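You operate a simulated robot arm through the tools that you are given. There is no shell and no other tool. Be economical: measure what you need, move in short steps, check, and stop when the job is done.

You run a simulated two-armed robot. Do the job below in one go: nothing can be reset, and whatever is moved stays where it is left.

## Task
Pick up the bottle marked "cream" from the top of the grey bench with one hand, pass it to the other hand and put it on the top of the black mat. Set down upright: bottle.

The check looks at the end state, three seconds after you hand in, the way a careful person would. Anything else that was tipped, shoved, dropped, spilled or broken makes it a failure.

## Robot
Two 7-joint arms with two-finger parallel grippers on one trunk, on a base that drives. Base frame: it is fixed to the floor where the robot stands at the start and does not move with it; the origin is under the middle of the robot, x ahead of it, y to its left, z up. Lengths are in mm, angles in degrees, forces in N, time in s.
The left shoulder is at the start at [60, 147, 543], the right one opposite. With the tool pointing down near the work surface each hand reaches from about 100 to 640 mm from the robot's upright axis, wherever it stands, measured 20 degrees to its own side. Places, roughly: top of the black mat [-400, -4200, 900]. Payload 3.43 kg a hand.
The TCP of each hand is the grasp point between the finger pads, 30 mm short of the fingertips. In the tool frame z runs along the fingers and y along their closing line. The gripper opens to 94 mm. The fingers are 28 mm wide and 10 mm thick; the gripper's body (50 by 96 mm) begins 55 mm behind the TCP.
Orientation is told as [roll, pitch, yaw] about the base's x, y, z axes, in that order, counted from this pose: with the fingers straight down and closing along the base's y, the tool's x points along the base's -x, its y along +y and its z along -z.

## Interface
- The arms move only by the tool move_arm. It takes "left_steps", "right_steps" or both (then of equal length, played together; a hand with none holds still); each is one flat list of numbers, 7 for each row, row after row: the opening, from 0 (shut) to 1 (fully open), then the shift along the base's x, y, z in units of 400 mm (1.0 is 400 mm), then the turn, a rotation vector about the base's x, y, z in units of 60 degrees (1.0 is 60 degrees). In form: [fingers, dx, dy, dz, wx, wy, wz, fingers, dx, dy, dz, wx, wy, wz, ...]. A call has 1 to 12 rows; each row is the pose to reach, as a shift and turn from the pose commanded when the call began. A call with a number of a shift or a turn outside -1 to 1 is refused whole. Rows are played at 5 a second. More than 50 mm and 8.6 degrees between two rows, or a gripper value outside its range, and nothing of the call is played. Where a pose cannot be reached the arm comes as near as it can. A force on the tool above 40 N (or 10 N above the force at the start of the call, whichever is more), or a blocked arm, ends the call early, and 0.2 s more pass. Each finger travels about 72 mm/s and halts on what it meets, pressing with about 31 N; the grip force reading is that of the motor and also rises with nothing between the fingers. The clock runs only during rows and for 0.2 s after the last one: add rows that repeat a pose to give the fingers time. It gives the time, the measured TCP pose, the force on the tool (base axes), the opening and the grip force at its end, in the units of the frame above (readings bear some noise), with the torque about the TCP (base axes, N m) and any sound that the robot's microphone picked up.
- Cameras (640 x 400 px; columns grow to the right, rows downward): "scene" is now at [52.1, 34.5, 1183]; the picture's right is [0.19, -0.98, 0.00], its down [-0.41, -0.08, -0.91] and it looks along [0.89, 0.17, -0.42] (base axes); focal length 286 px, centre (320, 200). "left" rides on the left gripper at [76, -14, -103] in its tool frame; the picture's right is [0.18, 0.98, 0.00], its down [-0.75, 0.14, -0.64] and it looks along [-0.63, 0.12, 0.77] (tool axes); focal length 243 px, centre (320, 200). "right" rides on the right gripper at [76, 14, -103] in its tool frame; the picture's right is [-0.18, 0.98, 0.00], its down [-0.75, -0.14, -0.64] and it looks along [-0.63, -0.12, 0.77] (tool axes); focal length 243 px, centre (320, 200). There is no depth. A picture from a camera that has moved, and an enlarged one, comes with that camera's place and axes in the base frame and with its lens. The place of the scene camera against the robot may be out by one fixed shift of up to 25 mm in any direction.
- grab_frame(camera): a new picture of that camera. No time passes.
- slide_trunk(by): slides the trunk up (or, below 0, down) by that many mm; the arms and the scene camera ride with it, the base frame stays. It gives what a move gives, with no picture.
- steer(legs): drives the robot by 1 to 6 legs, each [ahead, left, turn to the left] in mm, mm and degrees, along the robot's own axes; the way and the turn of a leg run together, so that a leg with both is an arc; at most 1500 mm and 180 degrees a leg. The arms and the cameras ride along, it lands a little off, and it stops where it bumps. It gives what a move gives.
- pan_tilt(pan, tilt): turns the head with the scene camera to pan (to the left, within 86 degrees either way) and tilt (down, from -29 to 69), counted from straight ahead of the robot. It gives what a move gives.
- inspect(camera, box): a new picture of the part [left, top, right, bottom] of that camera's present view, enlarged. No time passes.
- finish_job(): hands the job in; it is judged then, once.

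Work in short steps. Places have to be worked out from the pictures, the camera data and where the tool is seen: move nearer, look again, correct. Check each grasp and each placing, and mend what went wrong. You have 120 turns and 100 pictures in all, those below and enlarged ones among them. Open the grippers and draw the arms clear of the work before you hand the job in, unless the task says otherwise; then end with one line.

The tools are called after "Request:" as name(argument=value, ...) on one line, values as JSON. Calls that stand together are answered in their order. move_arm: Moves the arms, as the interface text tells. Its arguments: {"type":"object","properties":{"left_steps":{"type":"array"},"right_steps":{"type":"array"}},"required":[]} The other tools are called the same way: slide_trunk (by) slides the trunk up or down; steer (legs) drives the base; pan_tilt (pan, tilt) turns the head that bears the scene camera; grab_frame (camera) takes a picture; inspect (camera, box) takes an enlarged picture of a part of a camera's view; finish_job () hands the job in.

At the start:

```text
time: 0.0
left_position: [329.2, 194.0, 1000.4]
left_tcp_rot: [0.0, -0.2, 0.0]
left_force: [-0.2, -0.3, -0.8]
left_wrist_torque: [0.01, 0.01, 0.03]
left_opening: 94.0
left_finger_force: 0.1
right_position: [302.4, -76.5, 1000.2]
right_tcp_rot: [0.1, -0.1, -0.1]
right_force: [-0.2, 0.2, 0.2]
right_wrist_torque: [0.0, 0.04, 0.03]
right_opening: 93.9
right_finger_force: 0.0
trunk travel left (down, up): [-250.0, 0.0]
robot x, y, heading: [2.1, -1.9, -0.1]
head pan, tilt: [10.7, 24.7]
```

scene: 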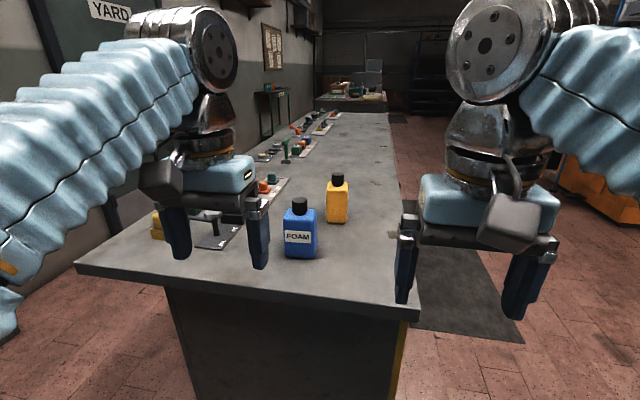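
right: 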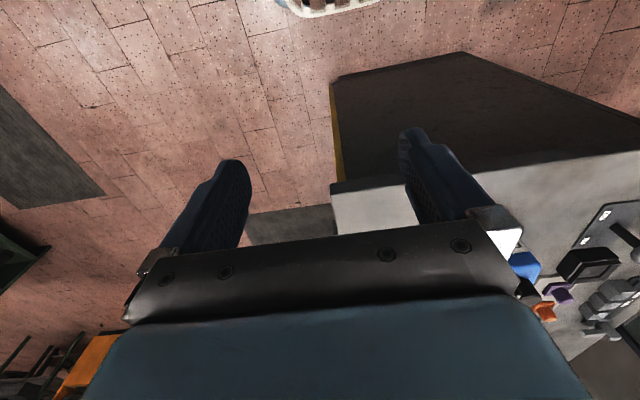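
left: 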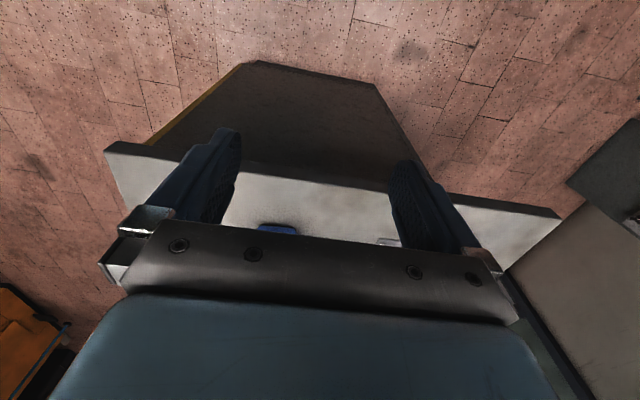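

I see a blue "FOAM" bottle and a yellow bottle whose label is not visible; I'll enlarge the bench area to look for "cream".

Request:
inspect(camera="scene", box=[140, 80, 400, 270])

Request:
pan_tilt(pan=-80, tilt=20)

Request:
grab_frame(camera="scene")

```text
2.11 times, centred on (270, 175) of scene
camera zoom: at [52.1, 34.5, 1183.0], right [0.19, -0.98, 0.0], down [-0.41, -0.08, -0.91], along [0.89, 0.17, -0.42], focal length 601 px, centre (425, 253)
```

zoom: 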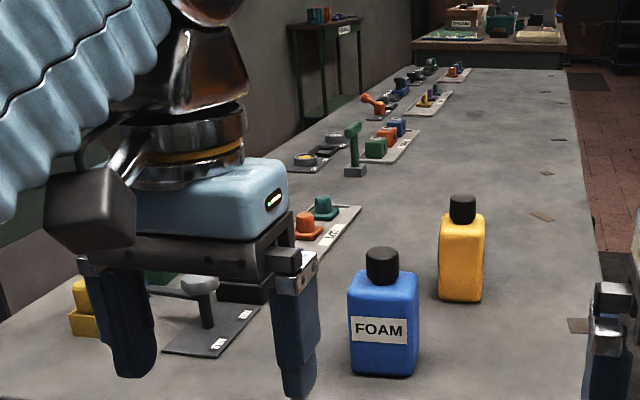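

```text
time: 1.7
left_position: [328.7, 193.8, 1001.0]
left_tcp_rot: [0.1, -0.1, 0.0]
left_force: [-0.2, 0.5, -0.1]
left_wrist_torque: [-0.02, 0.0, -0.01]
left_opening: 94.2
left_finger_force: 0.2
right_position: [303.0, -76.1, 1000.5]
right_tcp_rot: [0.1, -0.1, 0.1]
right_force: [0.8, -0.2, 0.3]
right_wrist_torque: [0.01, 0.0, 0.0]
right_opening: 94.0
right_finger_force: 0.0
trunk travel left (down, up): [-250.0, 0.0]
robot x, y, heading: [2.0, 0.5, -0.1]
head pan, tilt: [-80.0, 20.0]
```

```text
95 pictures are left
camera scene: at [-22.3, -74.3, 1190.7], right [-0.98, -0.17, 0.0], down [-0.06, 0.34, -0.94], along [0.16, -0.93, -0.34], focal length 286 px, centre (320, 200)
```

scene: 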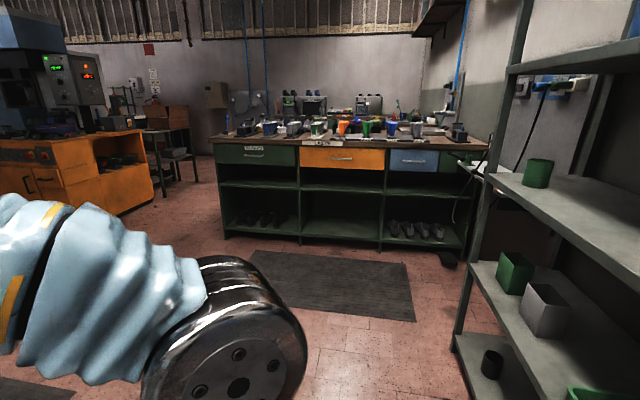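

The mat is on the far green workbench. The bench's front edge is near x≈520, z≈715, and the yellow bottle is roughly at (890,138). I'll drive round the bench's right side, which gives better reach and shows the labels.

Request:
steer(legs=[[0, -600, 0], [850, 0, 0]])

Request:
pan_tilt(pan=80, tilt=30)

Request:
grab_frame(camera="scene")

```text
time: 9.2
left_position: [1195.9, -385.4, 1000.8]
left_tcp_rot: [0.0, -0.1, 0.7]
left_force: [0.2, 0.1, 0.4]
left_wrist_torque: [-0.02, -0.01, -0.02]
left_opening: 93.8
left_finger_force: 0.0
right_position: [1174.8, -654.4, 1000.3]
right_tcp_rot: [0.1, -0.1, 0.8]
right_force: [-0.4, 0.0, -0.1]
right_wrist_torque: [-0.06, 0.0, 0.0]
right_opening: 94.0
right_finger_force: 0.0
trunk travel left (down, up): [-250.0, 0.0]
robot x, y, heading: [870.4, -585.6, 0.8]
head pan, tilt: [-80.0, 20.0]
```

```text
time: 11.7
left_position: [1196.8, -385.0, 1000.5]
left_tcp_rot: [0.0, -0.2, 0.8]
left_force: [-0.6, -0.1, 0.1]
left_wrist_torque: [-0.01, 0.0, 0.0]
left_opening: 94.0
left_finger_force: 0.0
right_position: [1175.0, -654.2, 999.9]
right_tcp_rot: [0.1, -0.1, 0.9]
right_force: [-0.6, -0.5, -0.9]
right_wrist_torque: [-0.01, -0.01, 0.0]
right_opening: 94.1
right_finger_force: 0.1
trunk travel left (down, up): [-250.0, 0.0]
robot x, y, heading: [873.5, -579.6, 0.7]
head pan, tilt: [80.0, 30.0]
```

```text
94 pictures are left
camera scene: at [846.7, -476.0, 1174.7], right [0.99, -0.16, 0.0], down [-0.08, -0.49, -0.87], along [0.14, 0.85, -0.5], focal length 286 px, centre (320, 200)
```

scene: 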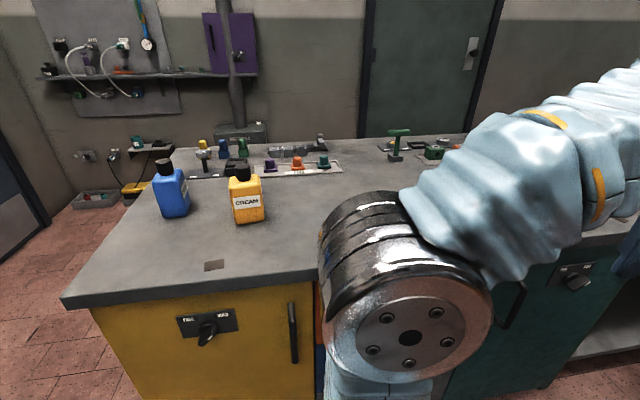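

The yellow bottle is marked CREAM; triangulating puts it near (774,124) on a bench top at z≈776. I'll turn to face the bench and move closer.

Request:
steer(legs=[[0, 0, 89.3], [110, -20, 0]])

Request:
pan_tilt(pan=0, tilt=40)

Request:
grab_frame(camera="scene")

Request:
grab_frame(camera="left")

```text
time: 16.7
left_position: [687.2, -147.5, 1001.0]
left_tcp_rot: [-0.1, -0.1, 91.1]
left_force: [-1.4, -0.7, 0.0]
left_wrist_torque: [-0.02, -0.04, 0.05]
left_opening: 94.2
left_finger_force: 0.0
right_position: [959.5, -167.5, 1000.1]
right_tcp_rot: [0.0, -0.1, 91.2]
right_force: [0.4, 0.6, 0.0]
right_wrist_torque: [-0.03, -0.01, 0.0]
right_opening: 93.9
right_finger_force: 0.0
trunk travel left (down, up): [-250.0, 0.0]
robot x, y, heading: [888.1, -471.1, 91.3]
head pan, tilt: [80.0, 30.0]
```

```text
time: 18.2
left_position: [686.8, -147.1, 1001.0]
left_tcp_rot: [0.0, -0.2, 91.2]
left_force: [0.6, -0.1, -0.1]
left_wrist_torque: [0.0, -0.03, 0.02]
left_opening: 93.8
left_finger_force: 0.1
right_position: [958.1, -167.6, 1001.4]
right_tcp_rot: [0.2, -0.1, 91.2]
right_force: [-0.8, 0.5, -0.1]
right_wrist_torque: [0.01, 0.01, 0.01]
right_opening: 93.9
right_finger_force: 0.1
trunk travel left (down, up): [-250.0, 0.0]
robot x, y, heading: [886.9, -473.6, 91.0]
head pan, tilt: [0.0, 40.0]
```

```text
93 pictures are left
camera scene: at [878.8, -399.0, 1159.3], right [1.0, 0.02, 0.0], down [0.01, -0.64, -0.77], along [-0.02, 0.77, -0.64], focal length 286 px, centre (320, 200)
```

scene: 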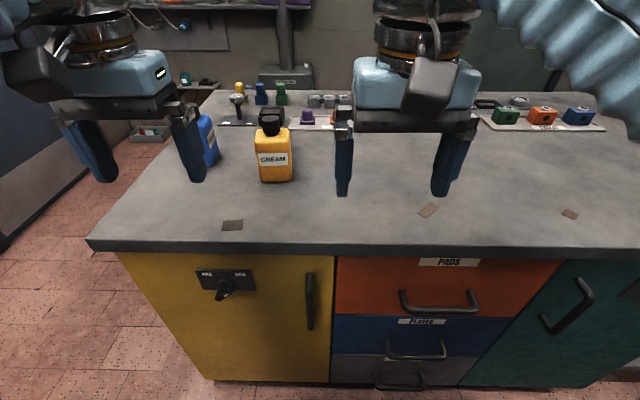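

```text
92 pictures are left
camera left: at [703.5, -223.4, 1103.4], right [-0.98, -0.2, 0.0], down [-0.16, 0.75, 0.64], along [-0.13, 0.63, -0.77], focal length 243 px, centre (320, 200)
```

left: 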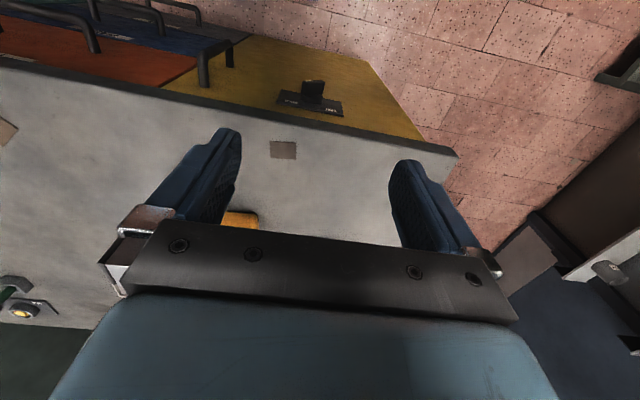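

The wrist view and scene view agree (bench z≈776, edge y≈-97). I'll zoom in on the bottle for its size and yaw.

Request:
inspect(camera="scene", box=[200, 90, 340, 200])

```text
3.64 times, centred on (270, 145) of scene
camera zoom: at [878.8, -399.0, 1159.3], right [1.0, 0.02, 0.0], down [0.01, -0.64, -0.77], along [-0.02, 0.77, -0.64], focal length 1039 px, centre (502, 400)
```

zoom: 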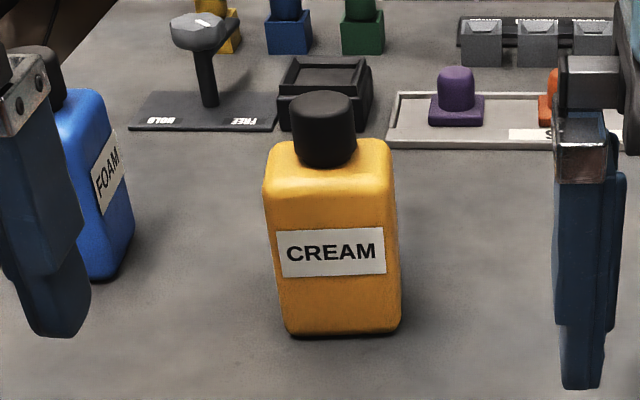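

Bottle estimate: about 70 wide × 49 deep, body 100 tall plus a 40 mm cap, centre near (772,148), yaw about 7°. Plan: the left hand picks low with a 45° forward tilt, then the right hand takes the cap from above. First I move the left hand to a pregrasp.

Request:
move_arm(left_steps=[1, 0.0346, 0.0725, -0.0368, 0.1068, 0.008, 0.0145, 1, 0.0693, 0.145, -0.0736, 0.2136, 0.016, 0.0289, 1, 0.1039, 0.2175, -0.1104, 0.3204, 0.024, 0.0434, 1, 0.1386, 0.29, -0.1471, 0.4271, 0.032, 0.0578, 1, 0.1732, 0.3625, -0.1839, 0.5339, 0.04, 0.0723, 1, 0.2079, 0.435, -0.2207, 0.6407, 0.048, 0.0867, 1, 0.2425, 0.5075, -0.2575, 0.7475, 0.056, 0.1012, 1, 0.2425, 0.5075, -0.2575, 0.7475, 0.056, 0.1012])

Request:
grab_frame(camera="scene")

Request:
grab_frame(camera="left")

```text
time: 20.0
left_position: [786.4, 55.9, 898.8]
left_tcp_rot: [-0.1, -45.1, 97.7]
left_force: [-0.2, 0.1, 0.1]
left_wrist_torque: [0.01, -0.02, -0.02]
left_opening: 94.0
left_finger_force: 0.1
right_position: [958.0, -165.7, 1001.0]
right_tcp_rot: [0.1, 0.0, 91.3]
right_force: [-0.4, 0.3, 0.3]
right_wrist_torque: [-0.04, -0.01, -0.03]
right_opening: 94.0
right_finger_force: 0.1
trunk travel left (down, up): [-250.0, 0.0]
robot x, y, heading: [889.3, -470.2, 91.2]
head pan, tilt: [0.0, 40.0]
```

```text
90 pictures are left
camera scene: at [879.0, -398.9, 1159.3], right [1.0, 0.02, 0.0], down [0.01, -0.64, -0.77], along [-0.02, 0.77, -0.64], focal length 286 px, centre (320, 200)
```

scene: 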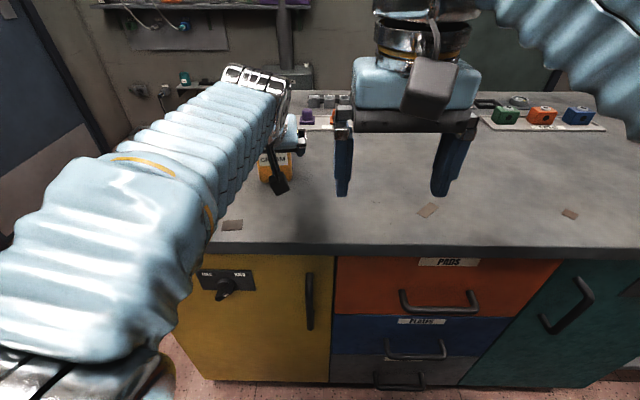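

```text
89 pictures are left
camera left: at [817.1, -68.4, 917.1], right [-0.96, -0.26, -0.13], down [-0.15, 0.06, 0.99], along [-0.25, 0.96, -0.09], focal length 243 px, centre (320, 200)
```

left: 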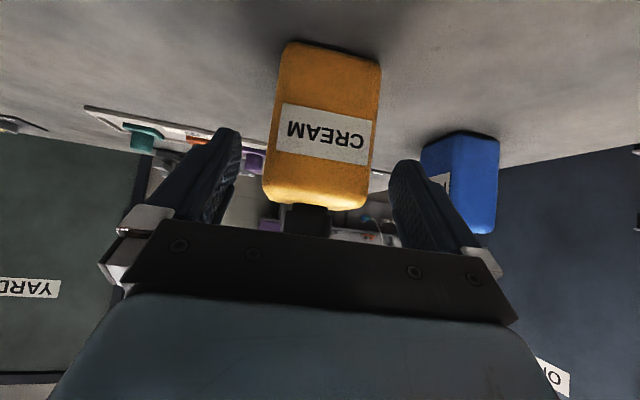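

Wrist view suggests the bench is nearer z≈793 and the bottle's front face near y≈98; lateral alignment is good. I'll go half the way in along the approach and look again.

Request:
move_arm(left_steps=[1, -0.005, 0.0325, -0.0375, 0, 0, 0, 1, -0.01, 0.065, -0.075, 0, 0, 0, 1, -0.01, 0.065, -0.075, 0, 0, 0])

Request:
grab_frame(camera="left")

```text
time: 20.8
left_position: [782.4, 82.7, 868.2]
left_tcp_rot: [-0.1, -45.0, 97.6]
left_force: [-0.3, 0.3, -0.7]
left_wrist_torque: [0.0, -0.01, 0.01]
left_opening: 94.0
left_finger_force: 0.1
right_position: [958.3, -168.4, 1000.5]
right_tcp_rot: [0.1, -0.1, 91.2]
right_force: [0.5, 0.0, 0.1]
right_wrist_torque: [0.0, 0.0, -0.02]
right_opening: 94.0
right_finger_force: 0.0
trunk travel left (down, up): [-250.0, 0.0]
robot x, y, heading: [889.5, -472.8, 91.1]
head pan, tilt: [0.0, 40.0]
```

```text
88 pictures are left
camera left: at [812.5, -41.2, 887.2], right [-0.96, -0.26, -0.13], down [-0.15, 0.06, 0.99], along [-0.25, 0.96, -0.1], focal length 243 px, centre (320, 200)
```

left: 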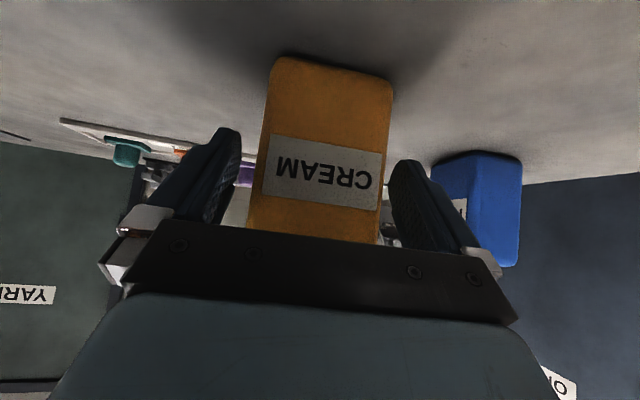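

Now the front face is at y≈88, bench z≈795, yaw ≈8° — well aligned. I'll go to the grasp depth and check before closing.

Request:
move_arm(left_steps=[1, -0.004, 0.02, -0.04, 0, 0, 0, 1, -0.007, 0.04, -0.0775, 0, 0, 0, 1, -0.007, 0.04, -0.0775, 0, 0, 0])

Request:
grab_frame(camera="left")

Request:
inspect(camera="scene", box=[200, 90, 340, 200])

```text
time: 21.6
left_position: [780.6, 97.8, 839.9]
left_tcp_rot: [-0.2, -45.3, 97.7]
left_force: [0.4, -4.0, 14.0]
left_wrist_torque: [-0.04, -0.21, -0.04]
left_opening: 94.1
left_finger_force: 0.1
right_position: [958.7, -168.2, 1001.2]
right_tcp_rot: [0.1, -0.2, 91.2]
right_force: [0.0, -0.3, 0.4]
right_wrist_torque: [0.0, 0.0, 0.01]
right_opening: 94.0
right_finger_force: 0.1
trunk travel left (down, up): [-250.0, 0.0]
robot x, y, heading: [888.1, -475.8, 90.9]
head pan, tilt: [0.0, 40.0]
```

```text
87 pictures are left
camera left: at [810.1, -26.3, 858.2], right [-0.96, -0.26, -0.13], down [-0.15, 0.05, 0.99], along [-0.25, 0.96, -0.09], focal length 243 px, centre (320, 200)
```

left: 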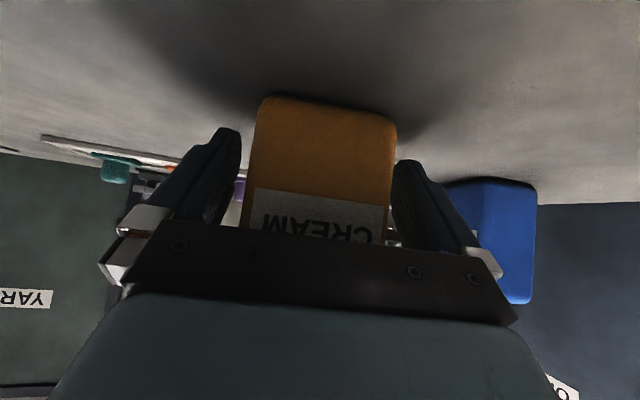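

```text
3.64 times, centred on (270, 145) of scene
camera zoom: at [879.1, -400.3, 1159.6], right [1.0, 0.02, 0.0], down [0.01, -0.64, -0.77], along [-0.02, 0.77, -0.64], focal length 1039 px, centre (502, 400)
```

zoom: 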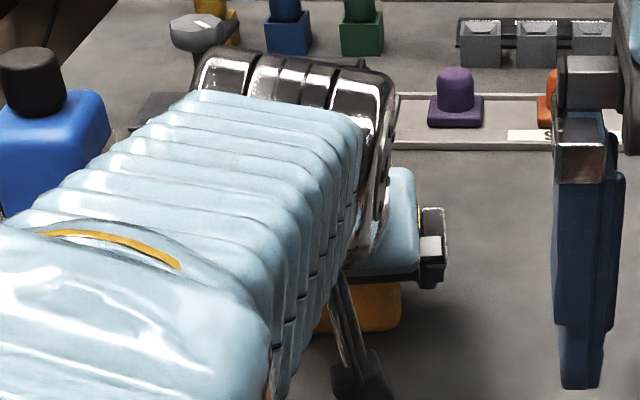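

There is 14 N on the tool. The torque fits the palm's top corner resting on the bottle's shoulder, so the front face is nearer, at y≈72, and the bench is at ≈806. I'll back off up and toward the robot.

Request:
move_arm(left_steps=[1, 0.002, -0.018, 0.022, 0, 0, 0, 1, 0.004, -0.037, 0.022, 0, 0, 0, 1, 0.004, -0.037, 0.022, 0, 0, 0])

Request:
grab_frame(camera="left")

```text
time: 22.4
left_position: [779.7, 81.8, 846.1]
left_tcp_rot: [-0.1, -45.0, 97.6]
left_force: [-0.3, 0.4, -0.7]
left_wrist_torque: [-0.03, 0.0, 0.0]
left_opening: 93.9
left_finger_force: 0.0
right_position: [959.0, -167.1, 1000.3]
right_tcp_rot: [0.2, -0.1, 91.2]
right_force: [-0.6, -0.1, 0.5]
right_wrist_torque: [0.0, 0.01, 0.01]
right_opening: 94.1
right_finger_force: 0.1
trunk travel left (down, up): [-250.0, 0.0]
robot x, y, heading: [887.9, -471.6, 91.4]
head pan, tilt: [0.0, 40.0]
```

```text
85 pictures are left
camera left: at [810.0, -41.1, 864.9], right [-0.96, -0.26, -0.13], down [-0.15, 0.06, 0.99], along [-0.25, 0.96, -0.1], focal length 243 px, centre (320, 200)
```

left: 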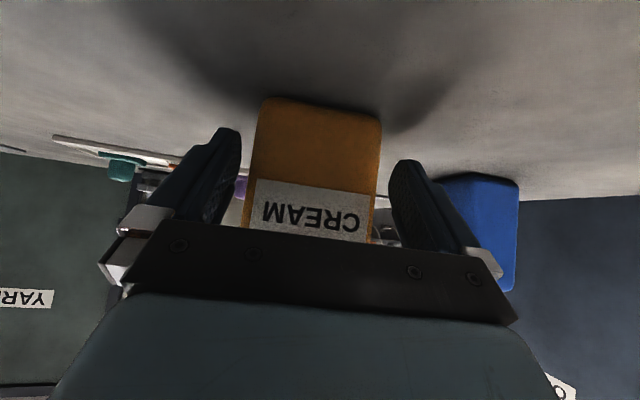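

Contact is gone and the bottle is centred between the fingers, so I'll close the left gripper.

Request:
move_arm(left_steps=[0.7, 0, 0, 0, 0, 0, 0, 0.5, 0, 0, 0, 0, 0, 0, 0.3, 0, 0, 0, 0, 0, 0, 0.3, 0, 0, 0, 0, 0, 0])

Request:
grab_frame(camera="left")

```text
time: 23.4
left_position: [779.8, 82.4, 845.8]
left_tcp_rot: [-0.1, -45.0, 97.6]
left_force: [0.4, -0.3, -0.1]
left_wrist_torque: [0.02, -0.16, -0.1]
left_opening: 74.0
left_finger_force: 30.9
right_position: [958.7, -166.4, 1000.1]
right_tcp_rot: [0.2, -0.1, 91.3]
right_force: [0.7, -0.1, -0.8]
right_wrist_torque: [0.03, 0.01, 0.0]
right_opening: 93.8
right_finger_force: 0.0
trunk travel left (down, up): [-250.0, 0.0]
robot x, y, heading: [886.9, -470.0, 91.5]
head pan, tilt: [0.0, 40.0]
```

```text
84 pictures are left
camera left: at [810.1, -41.0, 864.9], right [-0.96, -0.26, -0.13], down [-0.15, 0.06, 0.99], along [-0.25, 0.96, -0.1], focal length 243 px, centre (320, 200)
```

left: 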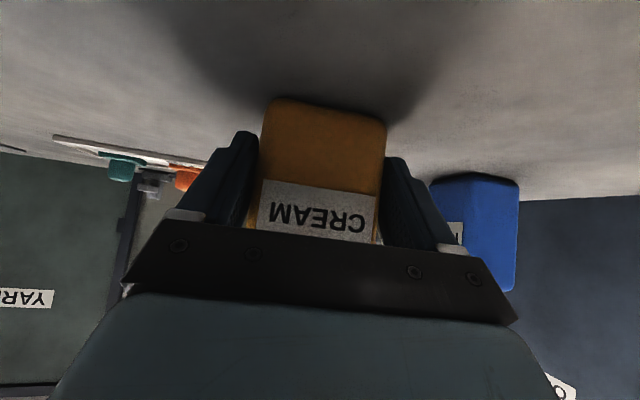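

The fingers stopped at 74 mm, so the bottle is wider, and therefore farther away, than I assumed; the overlap may be shallow. I'll open a little and advance in small steps while watching the force.

Request:
move_arm(left_steps=[1, 0, 0, 0, 0, 0, 0, 1, 0, 0, 0, 0, 0, 0, 1, -0.002, 0.015, 0.005, 0, 0, 0, 1, -0.002, 0.015, 0.005, 0, 0, 0])

Request:
move_arm(left_steps=[1, -0.002, 0.015, 0.005, 0, 0, 0, 1, -0.002, 0.015, 0.005, 0, 0, 0])

Request:
grab_frame(camera="left")

```text
time: 24.4
left_position: [778.9, 89.8, 847.0]
left_tcp_rot: [-0.1, -45.1, 97.6]
left_force: [0.2, -0.3, -0.7]
left_wrist_torque: [0.02, -0.04, -0.03]
left_opening: 94.0
left_finger_force: 0.1
right_position: [958.5, -166.5, 1002.0]
right_tcp_rot: [0.1, 0.0, 91.2]
right_force: [0.2, -0.3, 0.8]
right_wrist_torque: [-0.02, 0.0, 0.02]
right_opening: 94.1
right_finger_force: 0.0
trunk travel left (down, up): [-250.0, 0.0]
robot x, y, heading: [885.4, -476.1, 91.1]
head pan, tilt: [0.0, 40.0]
```

```text
time: 25.0
left_position: [778.3, 93.9, 849.2]
left_tcp_rot: [0.0, -45.1, 97.6]
left_force: [0.4, -0.3, 0.4]
left_wrist_torque: [0.03, -0.02, -0.01]
left_opening: 93.7
left_finger_force: 0.1
right_position: [958.2, -167.2, 1001.4]
right_tcp_rot: [0.1, -0.1, 91.2]
right_force: [-0.5, 0.0, 0.3]
right_wrist_torque: [0.01, 0.0, 0.03]
right_opening: 94.0
right_finger_force: 0.1
trunk travel left (down, up): [-250.0, 0.0]
robot x, y, heading: [890.9, -470.0, 90.9]
head pan, tilt: [0.0, 40.0]
```

```text
83 pictures are left
camera left: at [807.7, -29.1, 868.0], right [-0.96, -0.26, -0.13], down [-0.15, 0.06, 0.99], along [-0.25, 0.96, -0.1], focal length 243 px, centre (320, 200)
```

left: 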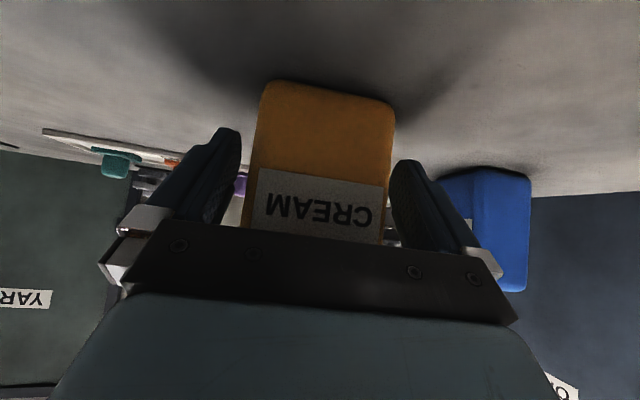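

No contact, and the front face computes to y≈97 from the now-known 74 mm width. I'll advance another 12 mm.

Request:
move_arm(left_steps=[1, -0.002, 0.015, 0, 0, 0, 0, 1, -0.004, 0.03, 0, 0, 0, 0, 1, -0.004, 0.03, 0, 0, 0, 0])

Request:
grab_frame(camera="left")

```text
time: 25.8
left_position: [776.2, 106.8, 851.0]
left_tcp_rot: [0.1, -45.1, 97.6]
left_force: [0.0, -1.5, 7.0]
left_wrist_torque: [-0.05, -0.02, 0.03]
left_opening: 94.1
left_finger_force: 0.1
right_position: [958.3, -166.7, 1001.5]
right_tcp_rot: [0.1, -0.1, 91.2]
right_force: [0.3, 0.1, -0.3]
right_wrist_torque: [0.0, -0.02, -0.01]
right_opening: 94.2
right_finger_force: 0.1
trunk travel left (down, up): [-250.0, 0.0]
robot x, y, heading: [888.3, -473.6, 91.3]
head pan, tilt: [0.0, 40.0]
```

```text
82 pictures are left
camera left: at [806.6, -17.1, 868.7], right [-0.96, -0.26, -0.13], down [-0.15, 0.06, 0.99], along [-0.25, 0.96, -0.09], focal length 243 px, centre (320, 200)
```

left: 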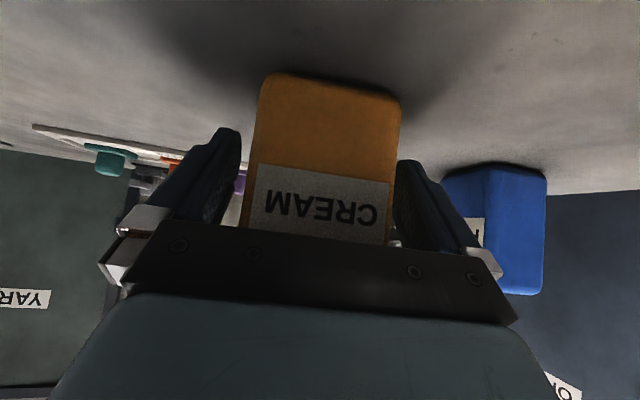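

Light shoulder contact at y≈107, so I'll back off 4 mm and close there.

Request:
move_arm(left_steps=[1, 0, -0.01, 0.003, 0, 0, 0, 0.7, 0, -0.01, 0.003, 0, 0, 0, 0.5, 0, -0.01, 0.003, 0, 0, 0, 0.5, 0, -0.01, 0.003, 0, 0, 0])

Request:
move_arm(left_steps=[0.4, 0, 0, 0.05, 0, 0, 0, 0.4, 0, 0, 0.1, 0, 0, 0, 0.4, 0, 0, 0.1, 0, 0, 0])

Request:
grab_frame(camera="left")

Request:
grab_frame(camera="scene")

```text
time: 26.8
left_position: [776.5, 103.7, 850.4]
left_tcp_rot: [0.0, -45.0, 97.7]
left_force: [-0.5, -0.6, -0.2]
left_wrist_torque: [-0.01, 0.07, -0.01]
left_opening: 74.4
left_finger_force: 31.3
right_position: [957.4, -167.1, 999.9]
right_tcp_rot: [0.1, -0.1, 91.1]
right_force: [-0.4, -0.9, -0.6]
right_wrist_torque: [0.0, -0.02, 0.01]
right_opening: 93.9
right_finger_force: 0.0
trunk travel left (down, up): [-250.0, 0.0]
robot x, y, heading: [889.7, -469.9, 91.3]
head pan, tilt: [0.0, 40.0]
```

```text
time: 27.6
left_position: [776.6, 103.3, 891.1]
left_tcp_rot: [-0.1, -45.0, 97.5]
left_force: [0.3, 0.6, -4.0]
left_wrist_torque: [-0.07, -0.01, -0.03]
left_opening: 74.3
left_finger_force: 30.8
right_position: [957.8, -166.8, 1000.9]
right_tcp_rot: [0.1, -0.1, 91.2]
right_force: [-0.3, -0.5, -0.3]
right_wrist_torque: [0.02, 0.01, 0.02]
right_opening: 94.0
right_finger_force: 0.1
trunk travel left (down, up): [-250.0, 0.0]
robot x, y, heading: [884.8, -470.5, 90.9]
head pan, tilt: [0.0, 40.0]
```

```text
81 pictures are left
camera left: at [807.1, -20.1, 909.6], right [-0.96, -0.26, -0.13], down [-0.15, 0.06, 0.99], along [-0.25, 0.96, -0.1], focal length 243 px, centre (320, 200)
```

left: 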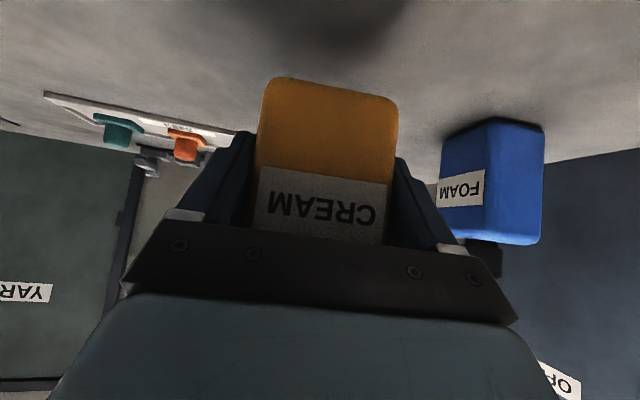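

```text
80 pictures are left
camera scene: at [878.8, -398.7, 1159.3], right [1.0, 0.02, 0.0], down [0.01, -0.64, -0.77], along [-0.02, 0.77, -0.64], focal length 286 px, centre (320, 200)
```

scene: 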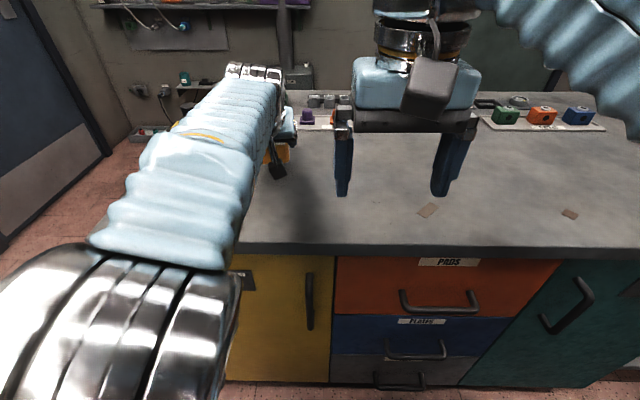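

The bottle is held upright and clear (about 4 N). For the handover I'll first move the right hand out of the way (right, forward, up). Then I'll bring the left hand toward the middle, yawed 40° so that it comes from back-left.

Request:
move_arm(right_steps=[1, 0.05, 0.067, 0.056, 0, 0, 0, 1, 0.1, 0.134, 0.112, 0, 0, 0, 1, 0.15, 0.2, 0.168, 0, 0, 0, 1, 0.205, 0.267, 0.225, 0, 0, 0])

Request:
move_arm(left_steps=[0.4, 0.035, -0.035, 0.035, 0, 0, -0.111, 0.4, 0.07, -0.07, 0.07, 0, 0, -0.222, 0.4, 0.105, -0.104, 0.097, 0, 0, -0.333, 0.4, 0.14, -0.139, 0.097, 0, 0, -0.444, 0.4, 0.174, -0.174, 0.097, 0, 0, -0.556, 0.4, 0.208, -0.208, 0.097, 0, 0, -0.667, 0.4, 0.208, -0.208, 0.097, 0, 0, -0.667])

Request:
grab_frame(camera="scene")

Request:
grab_frame(camera="right")

```text
time: 28.6
left_position: [777.5, 103.7, 889.3]
left_tcp_rot: [-0.2, -45.1, 97.6]
left_force: [-0.1, -0.2, -4.2]
left_wrist_torque: [0.0, 0.0, 0.01]
left_opening: 74.6
left_finger_force: 31.1
right_position: [1029.3, -138.2, 996.3]
right_tcp_rot: [-0.7, 0.8, 91.5]
right_force: [0.0, 0.9, 0.0]
right_wrist_torque: [0.01, 0.02, 0.01]
right_opening: 93.9
right_finger_force: 0.2
right hand out of reach, approached as far as the arm can: row 1, 2, 3, 4
trunk travel left (down, up): [-250.0, 0.0]
robot x, y, heading: [887.9, -474.1, 90.9]
head pan, tilt: [0.0, 40.0]
```

```text
time: 30.2
left_position: [858.6, 20.4, 931.2]
left_tcp_rot: [-0.1, -45.3, 57.4]
left_force: [-4.1, 4.5, 13.1]
left_wrist_torque: [0.69, -0.18, 0.21]
left_opening: 69.8
left_finger_force: 30.5
right_position: [1028.8, -138.0, 997.3]
right_tcp_rot: [-0.8, 0.8, 91.3]
right_force: [0.0, -0.3, 0.5]
right_wrist_torque: [0.0, 0.0, -0.03]
right_opening: 94.1
right_finger_force: 0.1
trunk travel left (down, up): [-250.0, 0.0]
robot x, y, heading: [887.9, -473.9, 91.0]
head pan, tilt: [0.0, 40.0]
```

```text
79 pictures are left
camera scene: at [878.5, -399.2, 1159.5], right [1.0, 0.02, 0.0], down [0.01, -0.64, -0.77], along [-0.02, 0.77, -0.64], focal length 286 px, centre (320, 200)
```

scene: 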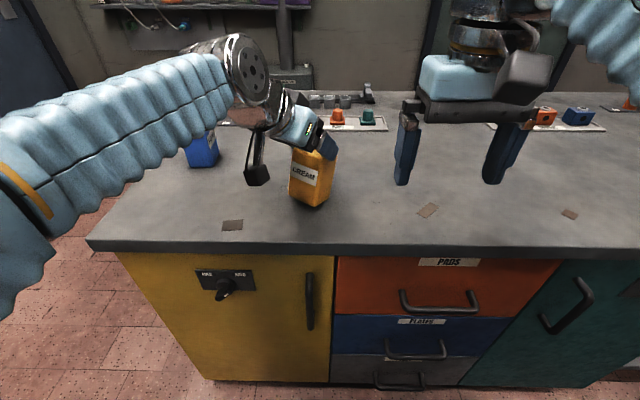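

```text
78 pictures are left
camera right: at [1013.8, -214.2, 1100.9], right [-0.99, 0.16, -0.01], down [0.12, 0.77, 0.63], along [0.11, 0.62, -0.77], focal length 243 px, centre (320, 200)
```

right: 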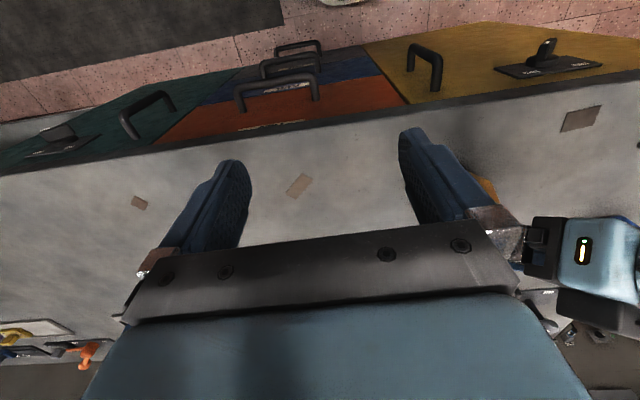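

The left force jumped to 13 N and the opening fell to 70, so something has touched. I'll look closely.

Request:
inspect(camera="scene", box=[230, 80, 410, 220])

Request:
grab_frame(camera="left")

```text
2.86 times, centred on (320, 150) of scene
camera zoom: at [878.5, -399.2, 1159.5], right [1.0, 0.02, 0.0], down [0.01, -0.64, -0.77], along [-0.02, 0.77, -0.64], focal length 816 px, centre (320, 343)
```

zoom: 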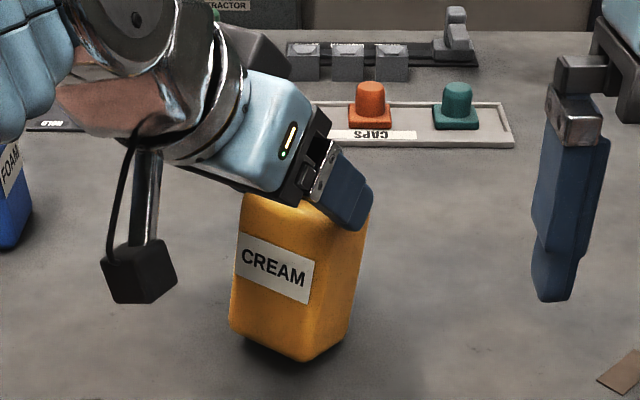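

```text
76 pictures are left
camera left: at [801.7, -94.7, 949.7], right [-0.9, 0.42, -0.13], down [-0.08, 0.14, 0.99], along [0.43, 0.9, -0.09], focal length 243 px, centre (320, 200)
```

left: 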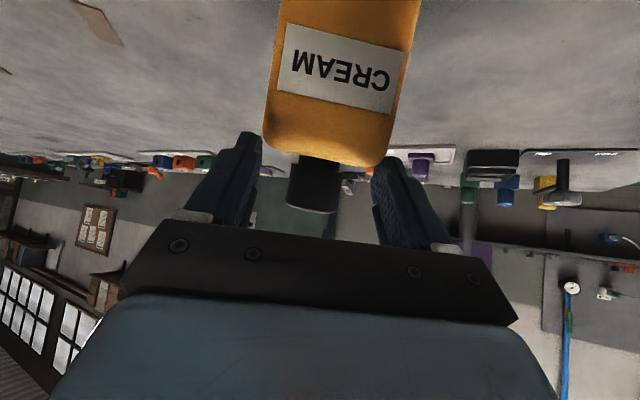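

The bottle has slid down in the fingers and is standing on the bench again (label at its original height). It is pinched at the shoulder and leaning forward perhaps 8°. I'll ease the hand back a little along its heading to right it, then look.

Request:
move_arm(left_steps=[0.4, -0.006, -0.01, 0.003, 0, 0, 0, 0.4, -0.012, -0.02, 0.006, 0, 0, 0, 0.4, -0.012, -0.02, 0.006, 0, 0, 0])

Request:
grab_frame(camera="left")

Request:
inspect(camera="scene", box=[230, 80, 410, 220])

```text
time: 31.0
left_position: [855.3, 12.3, 932.0]
left_tcp_rot: [-0.1, -44.9, 57.6]
left_force: [0.8, -1.2, -0.2]
left_wrist_torque: [-0.05, 0.02, -0.03]
left_opening: 69.6
left_finger_force: 31.5
right_position: [1029.4, -138.9, 996.2]
right_tcp_rot: [-0.8, 0.8, 91.3]
right_force: [-0.4, -0.3, -0.6]
right_wrist_torque: [0.02, 0.03, -0.03]
right_opening: 93.8
right_finger_force: 0.0
trunk travel left (down, up): [-250.0, 0.0]
robot x, y, heading: [890.7, -471.6, 91.5]
head pan, tilt: [0.0, 40.0]
```

```text
75 pictures are left
camera left: at [797.8, -102.5, 951.2], right [-0.9, 0.42, -0.13], down [-0.08, 0.14, 0.99], along [0.43, 0.9, -0.1], focal length 243 px, centre (320, 200)
```

left: 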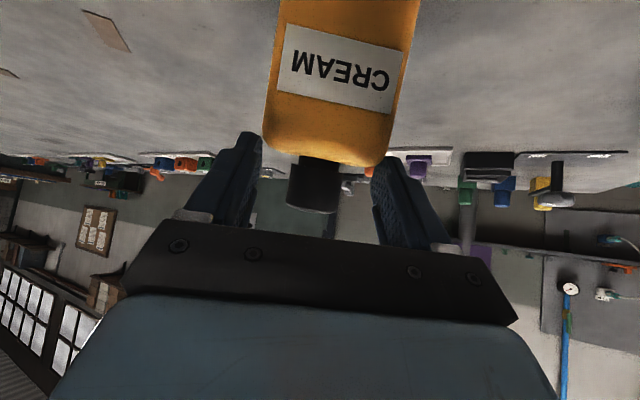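

```text
2.86 times, centred on (320, 150) of scene
camera zoom: at [878.8, -398.8, 1159.1], right [1.0, 0.02, 0.0], down [0.01, -0.64, -0.77], along [-0.02, 0.77, -0.64], focal length 816 px, centre (320, 343)
```

zoom: 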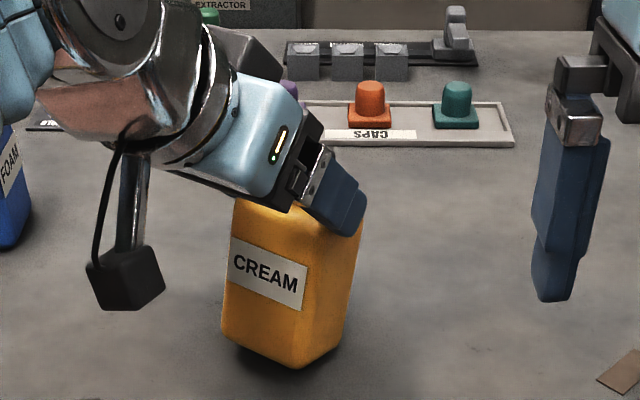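

Forces are near zero and the bottle stands upright on the bench, so I'll open gently and then check that it stays standing.

Request:
move_arm(left_steps=[0.745, 0, 0, 0, 0, 0, 0, 0.76, 0, 0, 0, 0, 0, 0, 0.78, 0, 0, 0, 0, 0, 0, 0.85, 0, 0, 0, 0, 0, 0, 1, 0, 0, 0, 0, 0, 0, 1, 0, 0, 0, 0, 0, 0])

Request:
grab_frame(camera="left")

Request:
inspect(camera="scene", box=[230, 80, 410, 220])

```text
time: 32.4
left_position: [855.2, 11.6, 933.1]
left_tcp_rot: [-0.2, -45.1, 57.6]
left_force: [0.3, -0.7, -0.9]
left_wrist_torque: [0.02, -0.02, 0.01]
left_opening: 94.2
left_finger_force: 0.0
right_position: [1028.6, -138.1, 996.9]
right_tcp_rot: [-0.7, 0.8, 91.3]
right_force: [-0.5, -0.5, -0.3]
right_wrist_torque: [-0.01, 0.02, 0.0]
right_opening: 94.0
right_finger_force: 0.0
trunk travel left (down, up): [-250.0, 0.0]
robot x, y, heading: [888.6, -469.5, 91.3]
head pan, tilt: [0.0, 40.0]
```

```text
73 pictures are left
camera left: at [797.8, -102.3, 951.8], right [-0.9, 0.42, -0.13], down [-0.08, 0.14, 0.99], along [0.43, 0.9, -0.1], focal length 243 px, centre (320, 200)
```

left: 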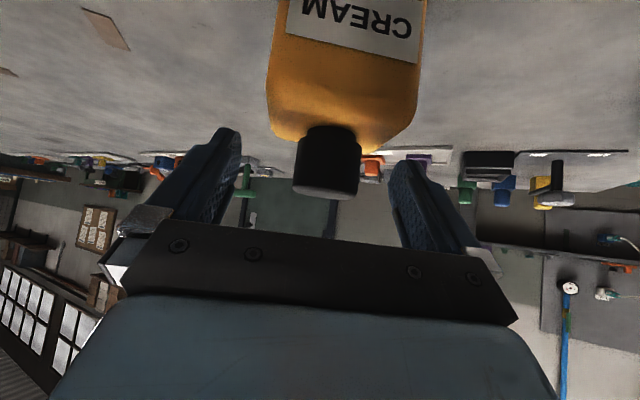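

```text
2.86 times, centred on (320, 150) of scene
camera zoom: at [878.9, -399.0, 1159.3], right [1.0, 0.02, 0.0], down [0.01, -0.64, -0.77], along [-0.02, 0.77, -0.64], focal length 816 px, centre (320, 343)
```

zoom: 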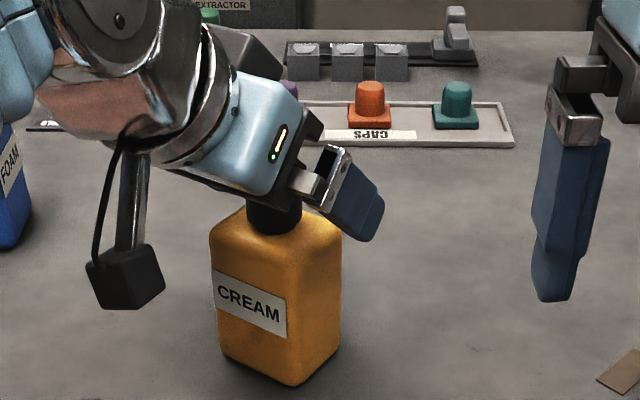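

The bottle settled and stands upright on the bench. The 45° grip only held it by the fingertips. I'll retreat along the tool axis and plan a flatter, deeper mid-body grasp.

Request:
move_arm(left_steps=[1, -0.029, -0.045, 0.0525, 0, 0, 0, 1, -0.058, -0.09, 0.105, 0, 0, 0, 1, -0.09, -0.17, 0.105, 0, 0, 0, 1, -0.12, -0.25, 0.105, 0, 0, 0, 1, -0.12, -0.25, 0.105, 0, 0, 0])

Request:
grab_frame(camera="left")

Request:
inspect(camera="scene", box=[230, 80, 410, 220])

```text
time: 33.6
left_position: [806.9, -89.4, 974.0]
left_tcp_rot: [-0.1, -45.0, 57.6]
left_force: [-0.2, 0.1, 0.4]
left_wrist_torque: [0.04, 0.01, -0.01]
left_opening: 94.1
left_finger_force: 0.1
right_position: [1028.1, -139.3, 996.6]
right_tcp_rot: [-0.7, 0.8, 91.3]
right_force: [0.6, 0.4, -1.2]
right_wrist_torque: [-0.03, -0.02, 0.01]
right_opening: 94.1
right_finger_force: 0.0
trunk travel left (down, up): [-250.0, 0.0]
robot x, y, heading: [890.0, -470.0, 91.3]
head pan, tilt: [0.0, 40.0]
```

```text
71 pictures are left
camera left: at [750.8, -203.4, 993.0], right [-0.9, 0.42, -0.13], down [-0.08, 0.14, 0.99], along [0.43, 0.9, -0.1], focal length 243 px, centre (320, 200)
```

left: 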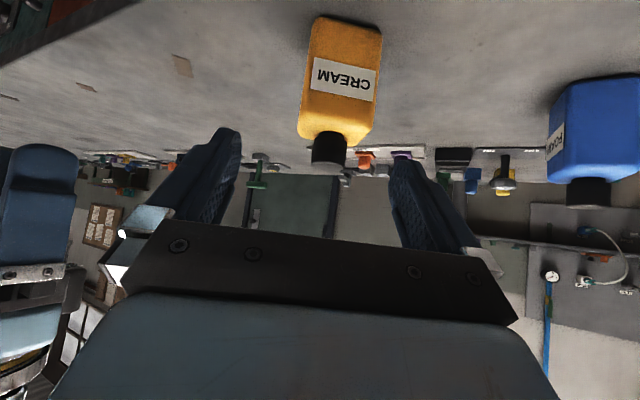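

```text
2.86 times, centred on (320, 150) of scene
camera zoom: at [878.8, -399.2, 1159.3], right [1.0, 0.02, 0.0], down [0.01, -0.64, -0.77], along [-0.02, 0.77, -0.64], focal length 816 px, centre (320, 343)
```

zoom: 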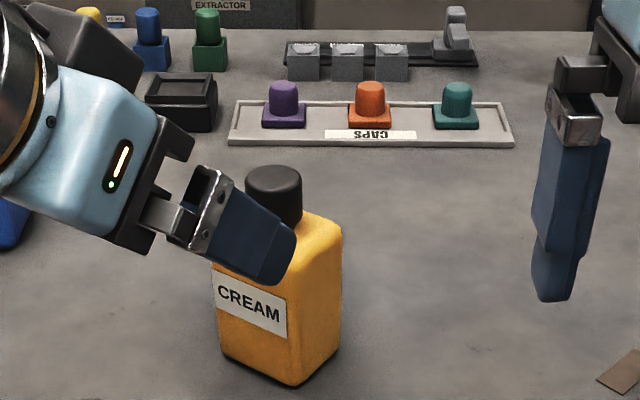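

Triangulating both views puts the bench at ≈805 and the bottle centre at ≈(849,11). The label faces my hand (heading ≈59°) and the body is about 100 tall. I'll set up a 60° tilt pregrasp.

Request:
move_arm(left_steps=[1, -0.006, 0.015, -0.045, 0.0717, -0.0425, 0.0083, 1, -0.012, 0.03, -0.09, 0.1433, -0.085, 0.0167, 1, -0.0175, 0.045, -0.135, 0.215, -0.1275, 0.025, 1, -0.0175, 0.045, -0.135, 0.215, -0.1275, 0.025])

Request:
grab_frame(camera="left")

Request:
grab_frame(camera="scene")

```text
time: 34.6
left_position: [800.0, -70.8, 919.5]
left_tcp_rot: [0.5, -60.1, 58.7]
left_force: [0.2, 0.5, -0.5]
left_wrist_torque: [-0.01, 0.01, 0.01]
left_opening: 94.1
left_finger_force: 0.0
right_position: [1028.5, -139.4, 996.5]
right_tcp_rot: [-0.6, 0.9, 91.4]
right_force: [0.0, 0.9, 0.1]
right_wrist_torque: [-0.01, 0.01, -0.02]
right_opening: 94.3
right_finger_force: 0.0
trunk travel left (down, up): [-250.0, 0.0]
robot x, y, heading: [889.8, -466.9, 91.3]
head pan, tilt: [0.0, 40.0]
```

```text
69 pictures are left
camera left: at [746.2, -186.5, 905.3], right [-0.89, 0.43, -0.16], down [-0.21, -0.08, 0.97], along [0.4, 0.9, 0.17], focal length 243 px, centre (320, 200)
```

left: 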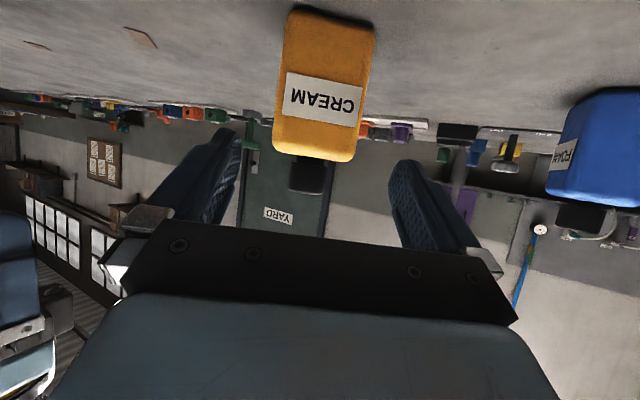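

```text
68 pictures are left
camera scene: at [878.8, -399.0, 1159.3], right [1.0, 0.02, 0.0], down [0.01, -0.64, -0.77], along [-0.02, 0.77, -0.64], focal length 286 px, centre (320, 200)
```

scene: 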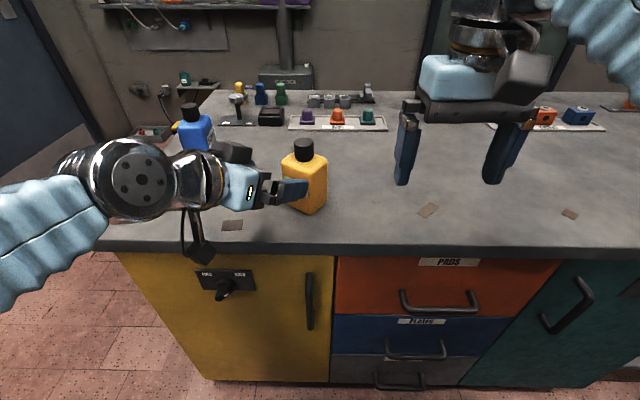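

The label now triangulates to (833,-14,861), which agrees with my centre estimate of (847,9). I'll advance along the tool axis to the grasp.

Request:
move_arm(left_steps=[1, 0.0295, 0.05, -0.034, 0, 0, 0, 1, 0.059, 0.1, -0.068, 0, 0, 0, 1, 0.088, 0.15, -0.102, 0, 0, 0, 1, 0.1175, 0.2, -0.136, 0, 0, 0, 1, 0.1175, 0.2, -0.136, 0, 0, 0])

Request:
grab_frame(camera="left")

Request:
inspect(camera="scene", box=[230, 100, 380, 230])

```text
time: 35.8
left_position: [847.6, 10.1, 865.7]
left_tcp_rot: [0.4, -60.1, 58.8]
left_force: [-0.4, 0.4, 1.0]
left_wrist_torque: [0.02, -0.04, 0.01]
left_opening: 93.8
left_finger_force: 0.0
right_position: [1029.9, -139.2, 995.7]
right_tcp_rot: [-0.7, 0.7, 91.3]
right_force: [0.1, 0.4, 0.4]
right_wrist_torque: [0.01, -0.02, -0.02]
right_opening: 94.3
right_finger_force: 0.1
trunk travel left (down, up): [-250.0, 0.0]
robot x, y, heading: [886.1, -473.3, 91.1]
head pan, tilt: [0.0, 40.0]
```

```text
67 pictures are left
camera left: at [794.6, -105.9, 851.2], right [-0.89, 0.43, -0.16], down [-0.21, -0.08, 0.97], along [0.4, 0.9, 0.16], focal length 243 px, centre (320, 200)
```

left: 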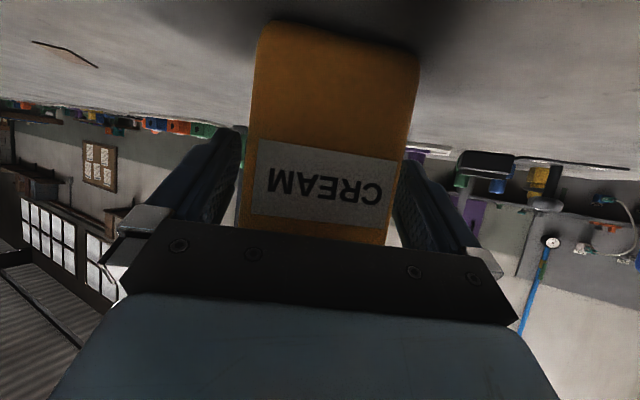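

```text
3.08 times, centred on (305, 165) of scene
camera zoom: at [878.8, -398.8, 1159.3], right [1.0, 0.02, 0.0], down [0.01, -0.64, -0.77], along [-0.02, 0.77, -0.64], focal length 879 px, centre (366, 308)
```

zoom: 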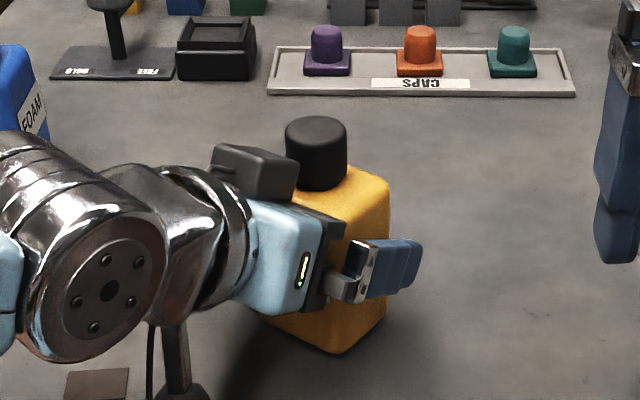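

Deep and clear, with no contact force. I'll close, then lift slowly by 15 mm and check.

Request:
move_arm(left_steps=[0.8, 0, 0, 0, 0, 0, 0, 0.6, 0, 0, 0, 0, 0, 0, 0.3, 0, 0, 0, 0, 0, 0, 0, 0, 0, 0, 0, 0, 0, 0, 0, 0, 0, 0, 0, 0])

Request:
move_arm(left_steps=[0, 0, 0, 0.012, 0, 0, 0, 0, 0, 0, 0.025, 0, 0, 0, 0, 0, 0, 0.037, 0, 0, 0, 0, 0, 0, 0.037, 0, 0, 0, 0, 0, 0, 0.037, 0, 0, 0])

Request:
grab_frame(camera="left")

Request:
inspect(camera="scene", box=[230, 100, 380, 230])

```text
time: 37.0
left_position: [848.3, 9.6, 866.1]
left_tcp_rot: [0.4, -60.1, 58.6]
left_force: [-0.1, -1.2, 1.9]
left_wrist_torque: [-0.08, -0.27, -0.06]
left_opening: 75.2
left_finger_force: 31.3
right_position: [1028.6, -137.9, 996.6]
right_tcp_rot: [-0.7, 0.9, 91.3]
right_force: [0.3, 0.0, 0.1]
right_wrist_torque: [0.02, -0.02, 0.0]
right_opening: 93.9
right_finger_force: 0.1
trunk travel left (down, up): [-250.0, 0.0]
robot x, y, heading: [888.3, -472.9, 91.1]
head pan, tilt: [0.0, 40.0]
```

```text
time: 38.2
left_position: [847.9, 9.6, 880.2]
left_tcp_rot: [0.4, -60.1, 58.6]
left_force: [1.0, -0.7, -3.8]
left_wrist_torque: [0.02, 0.03, -0.02]
left_opening: 74.4
left_finger_force: 31.2
right_position: [1029.6, -137.6, 996.6]
right_tcp_rot: [-0.7, 0.8, 91.2]
right_force: [0.2, 0.1, 1.1]
right_wrist_torque: [0.03, -0.02, 0.0]
right_opening: 94.1
right_finger_force: 0.0
trunk travel left (down, up): [-250.0, 0.0]
robot x, y, heading: [888.5, -467.6, 91.2]
head pan, tilt: [0.0, 40.0]
```

```text
65 pictures are left
camera left: at [794.0, -106.4, 865.3], right [-0.89, 0.43, -0.16], down [-0.21, -0.08, 0.97], along [0.4, 0.9, 0.16], focal length 243 px, centre (320, 200)
```

left: 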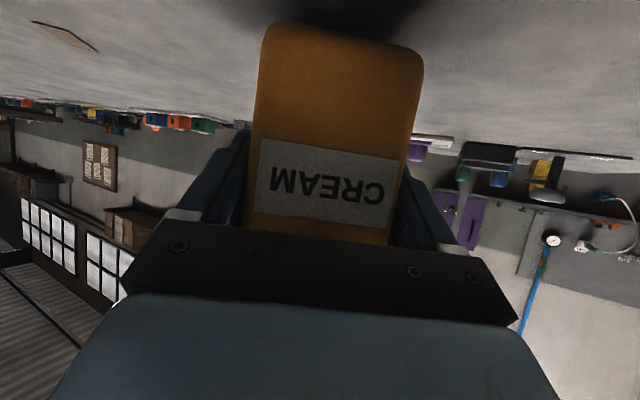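

```text
3.08 times, centred on (305, 165) of scene
camera zoom: at [878.8, -398.8, 1159.3], right [1.0, 0.02, 0.0], down [0.01, -0.64, -0.77], along [-0.02, 0.77, -0.64], focal length 879 px, centre (366, 308)
```

zoom: 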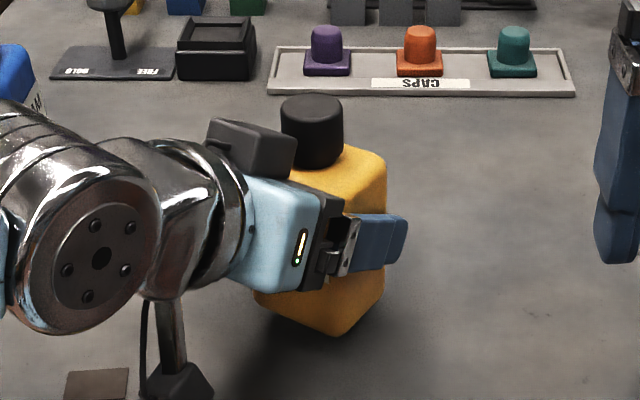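

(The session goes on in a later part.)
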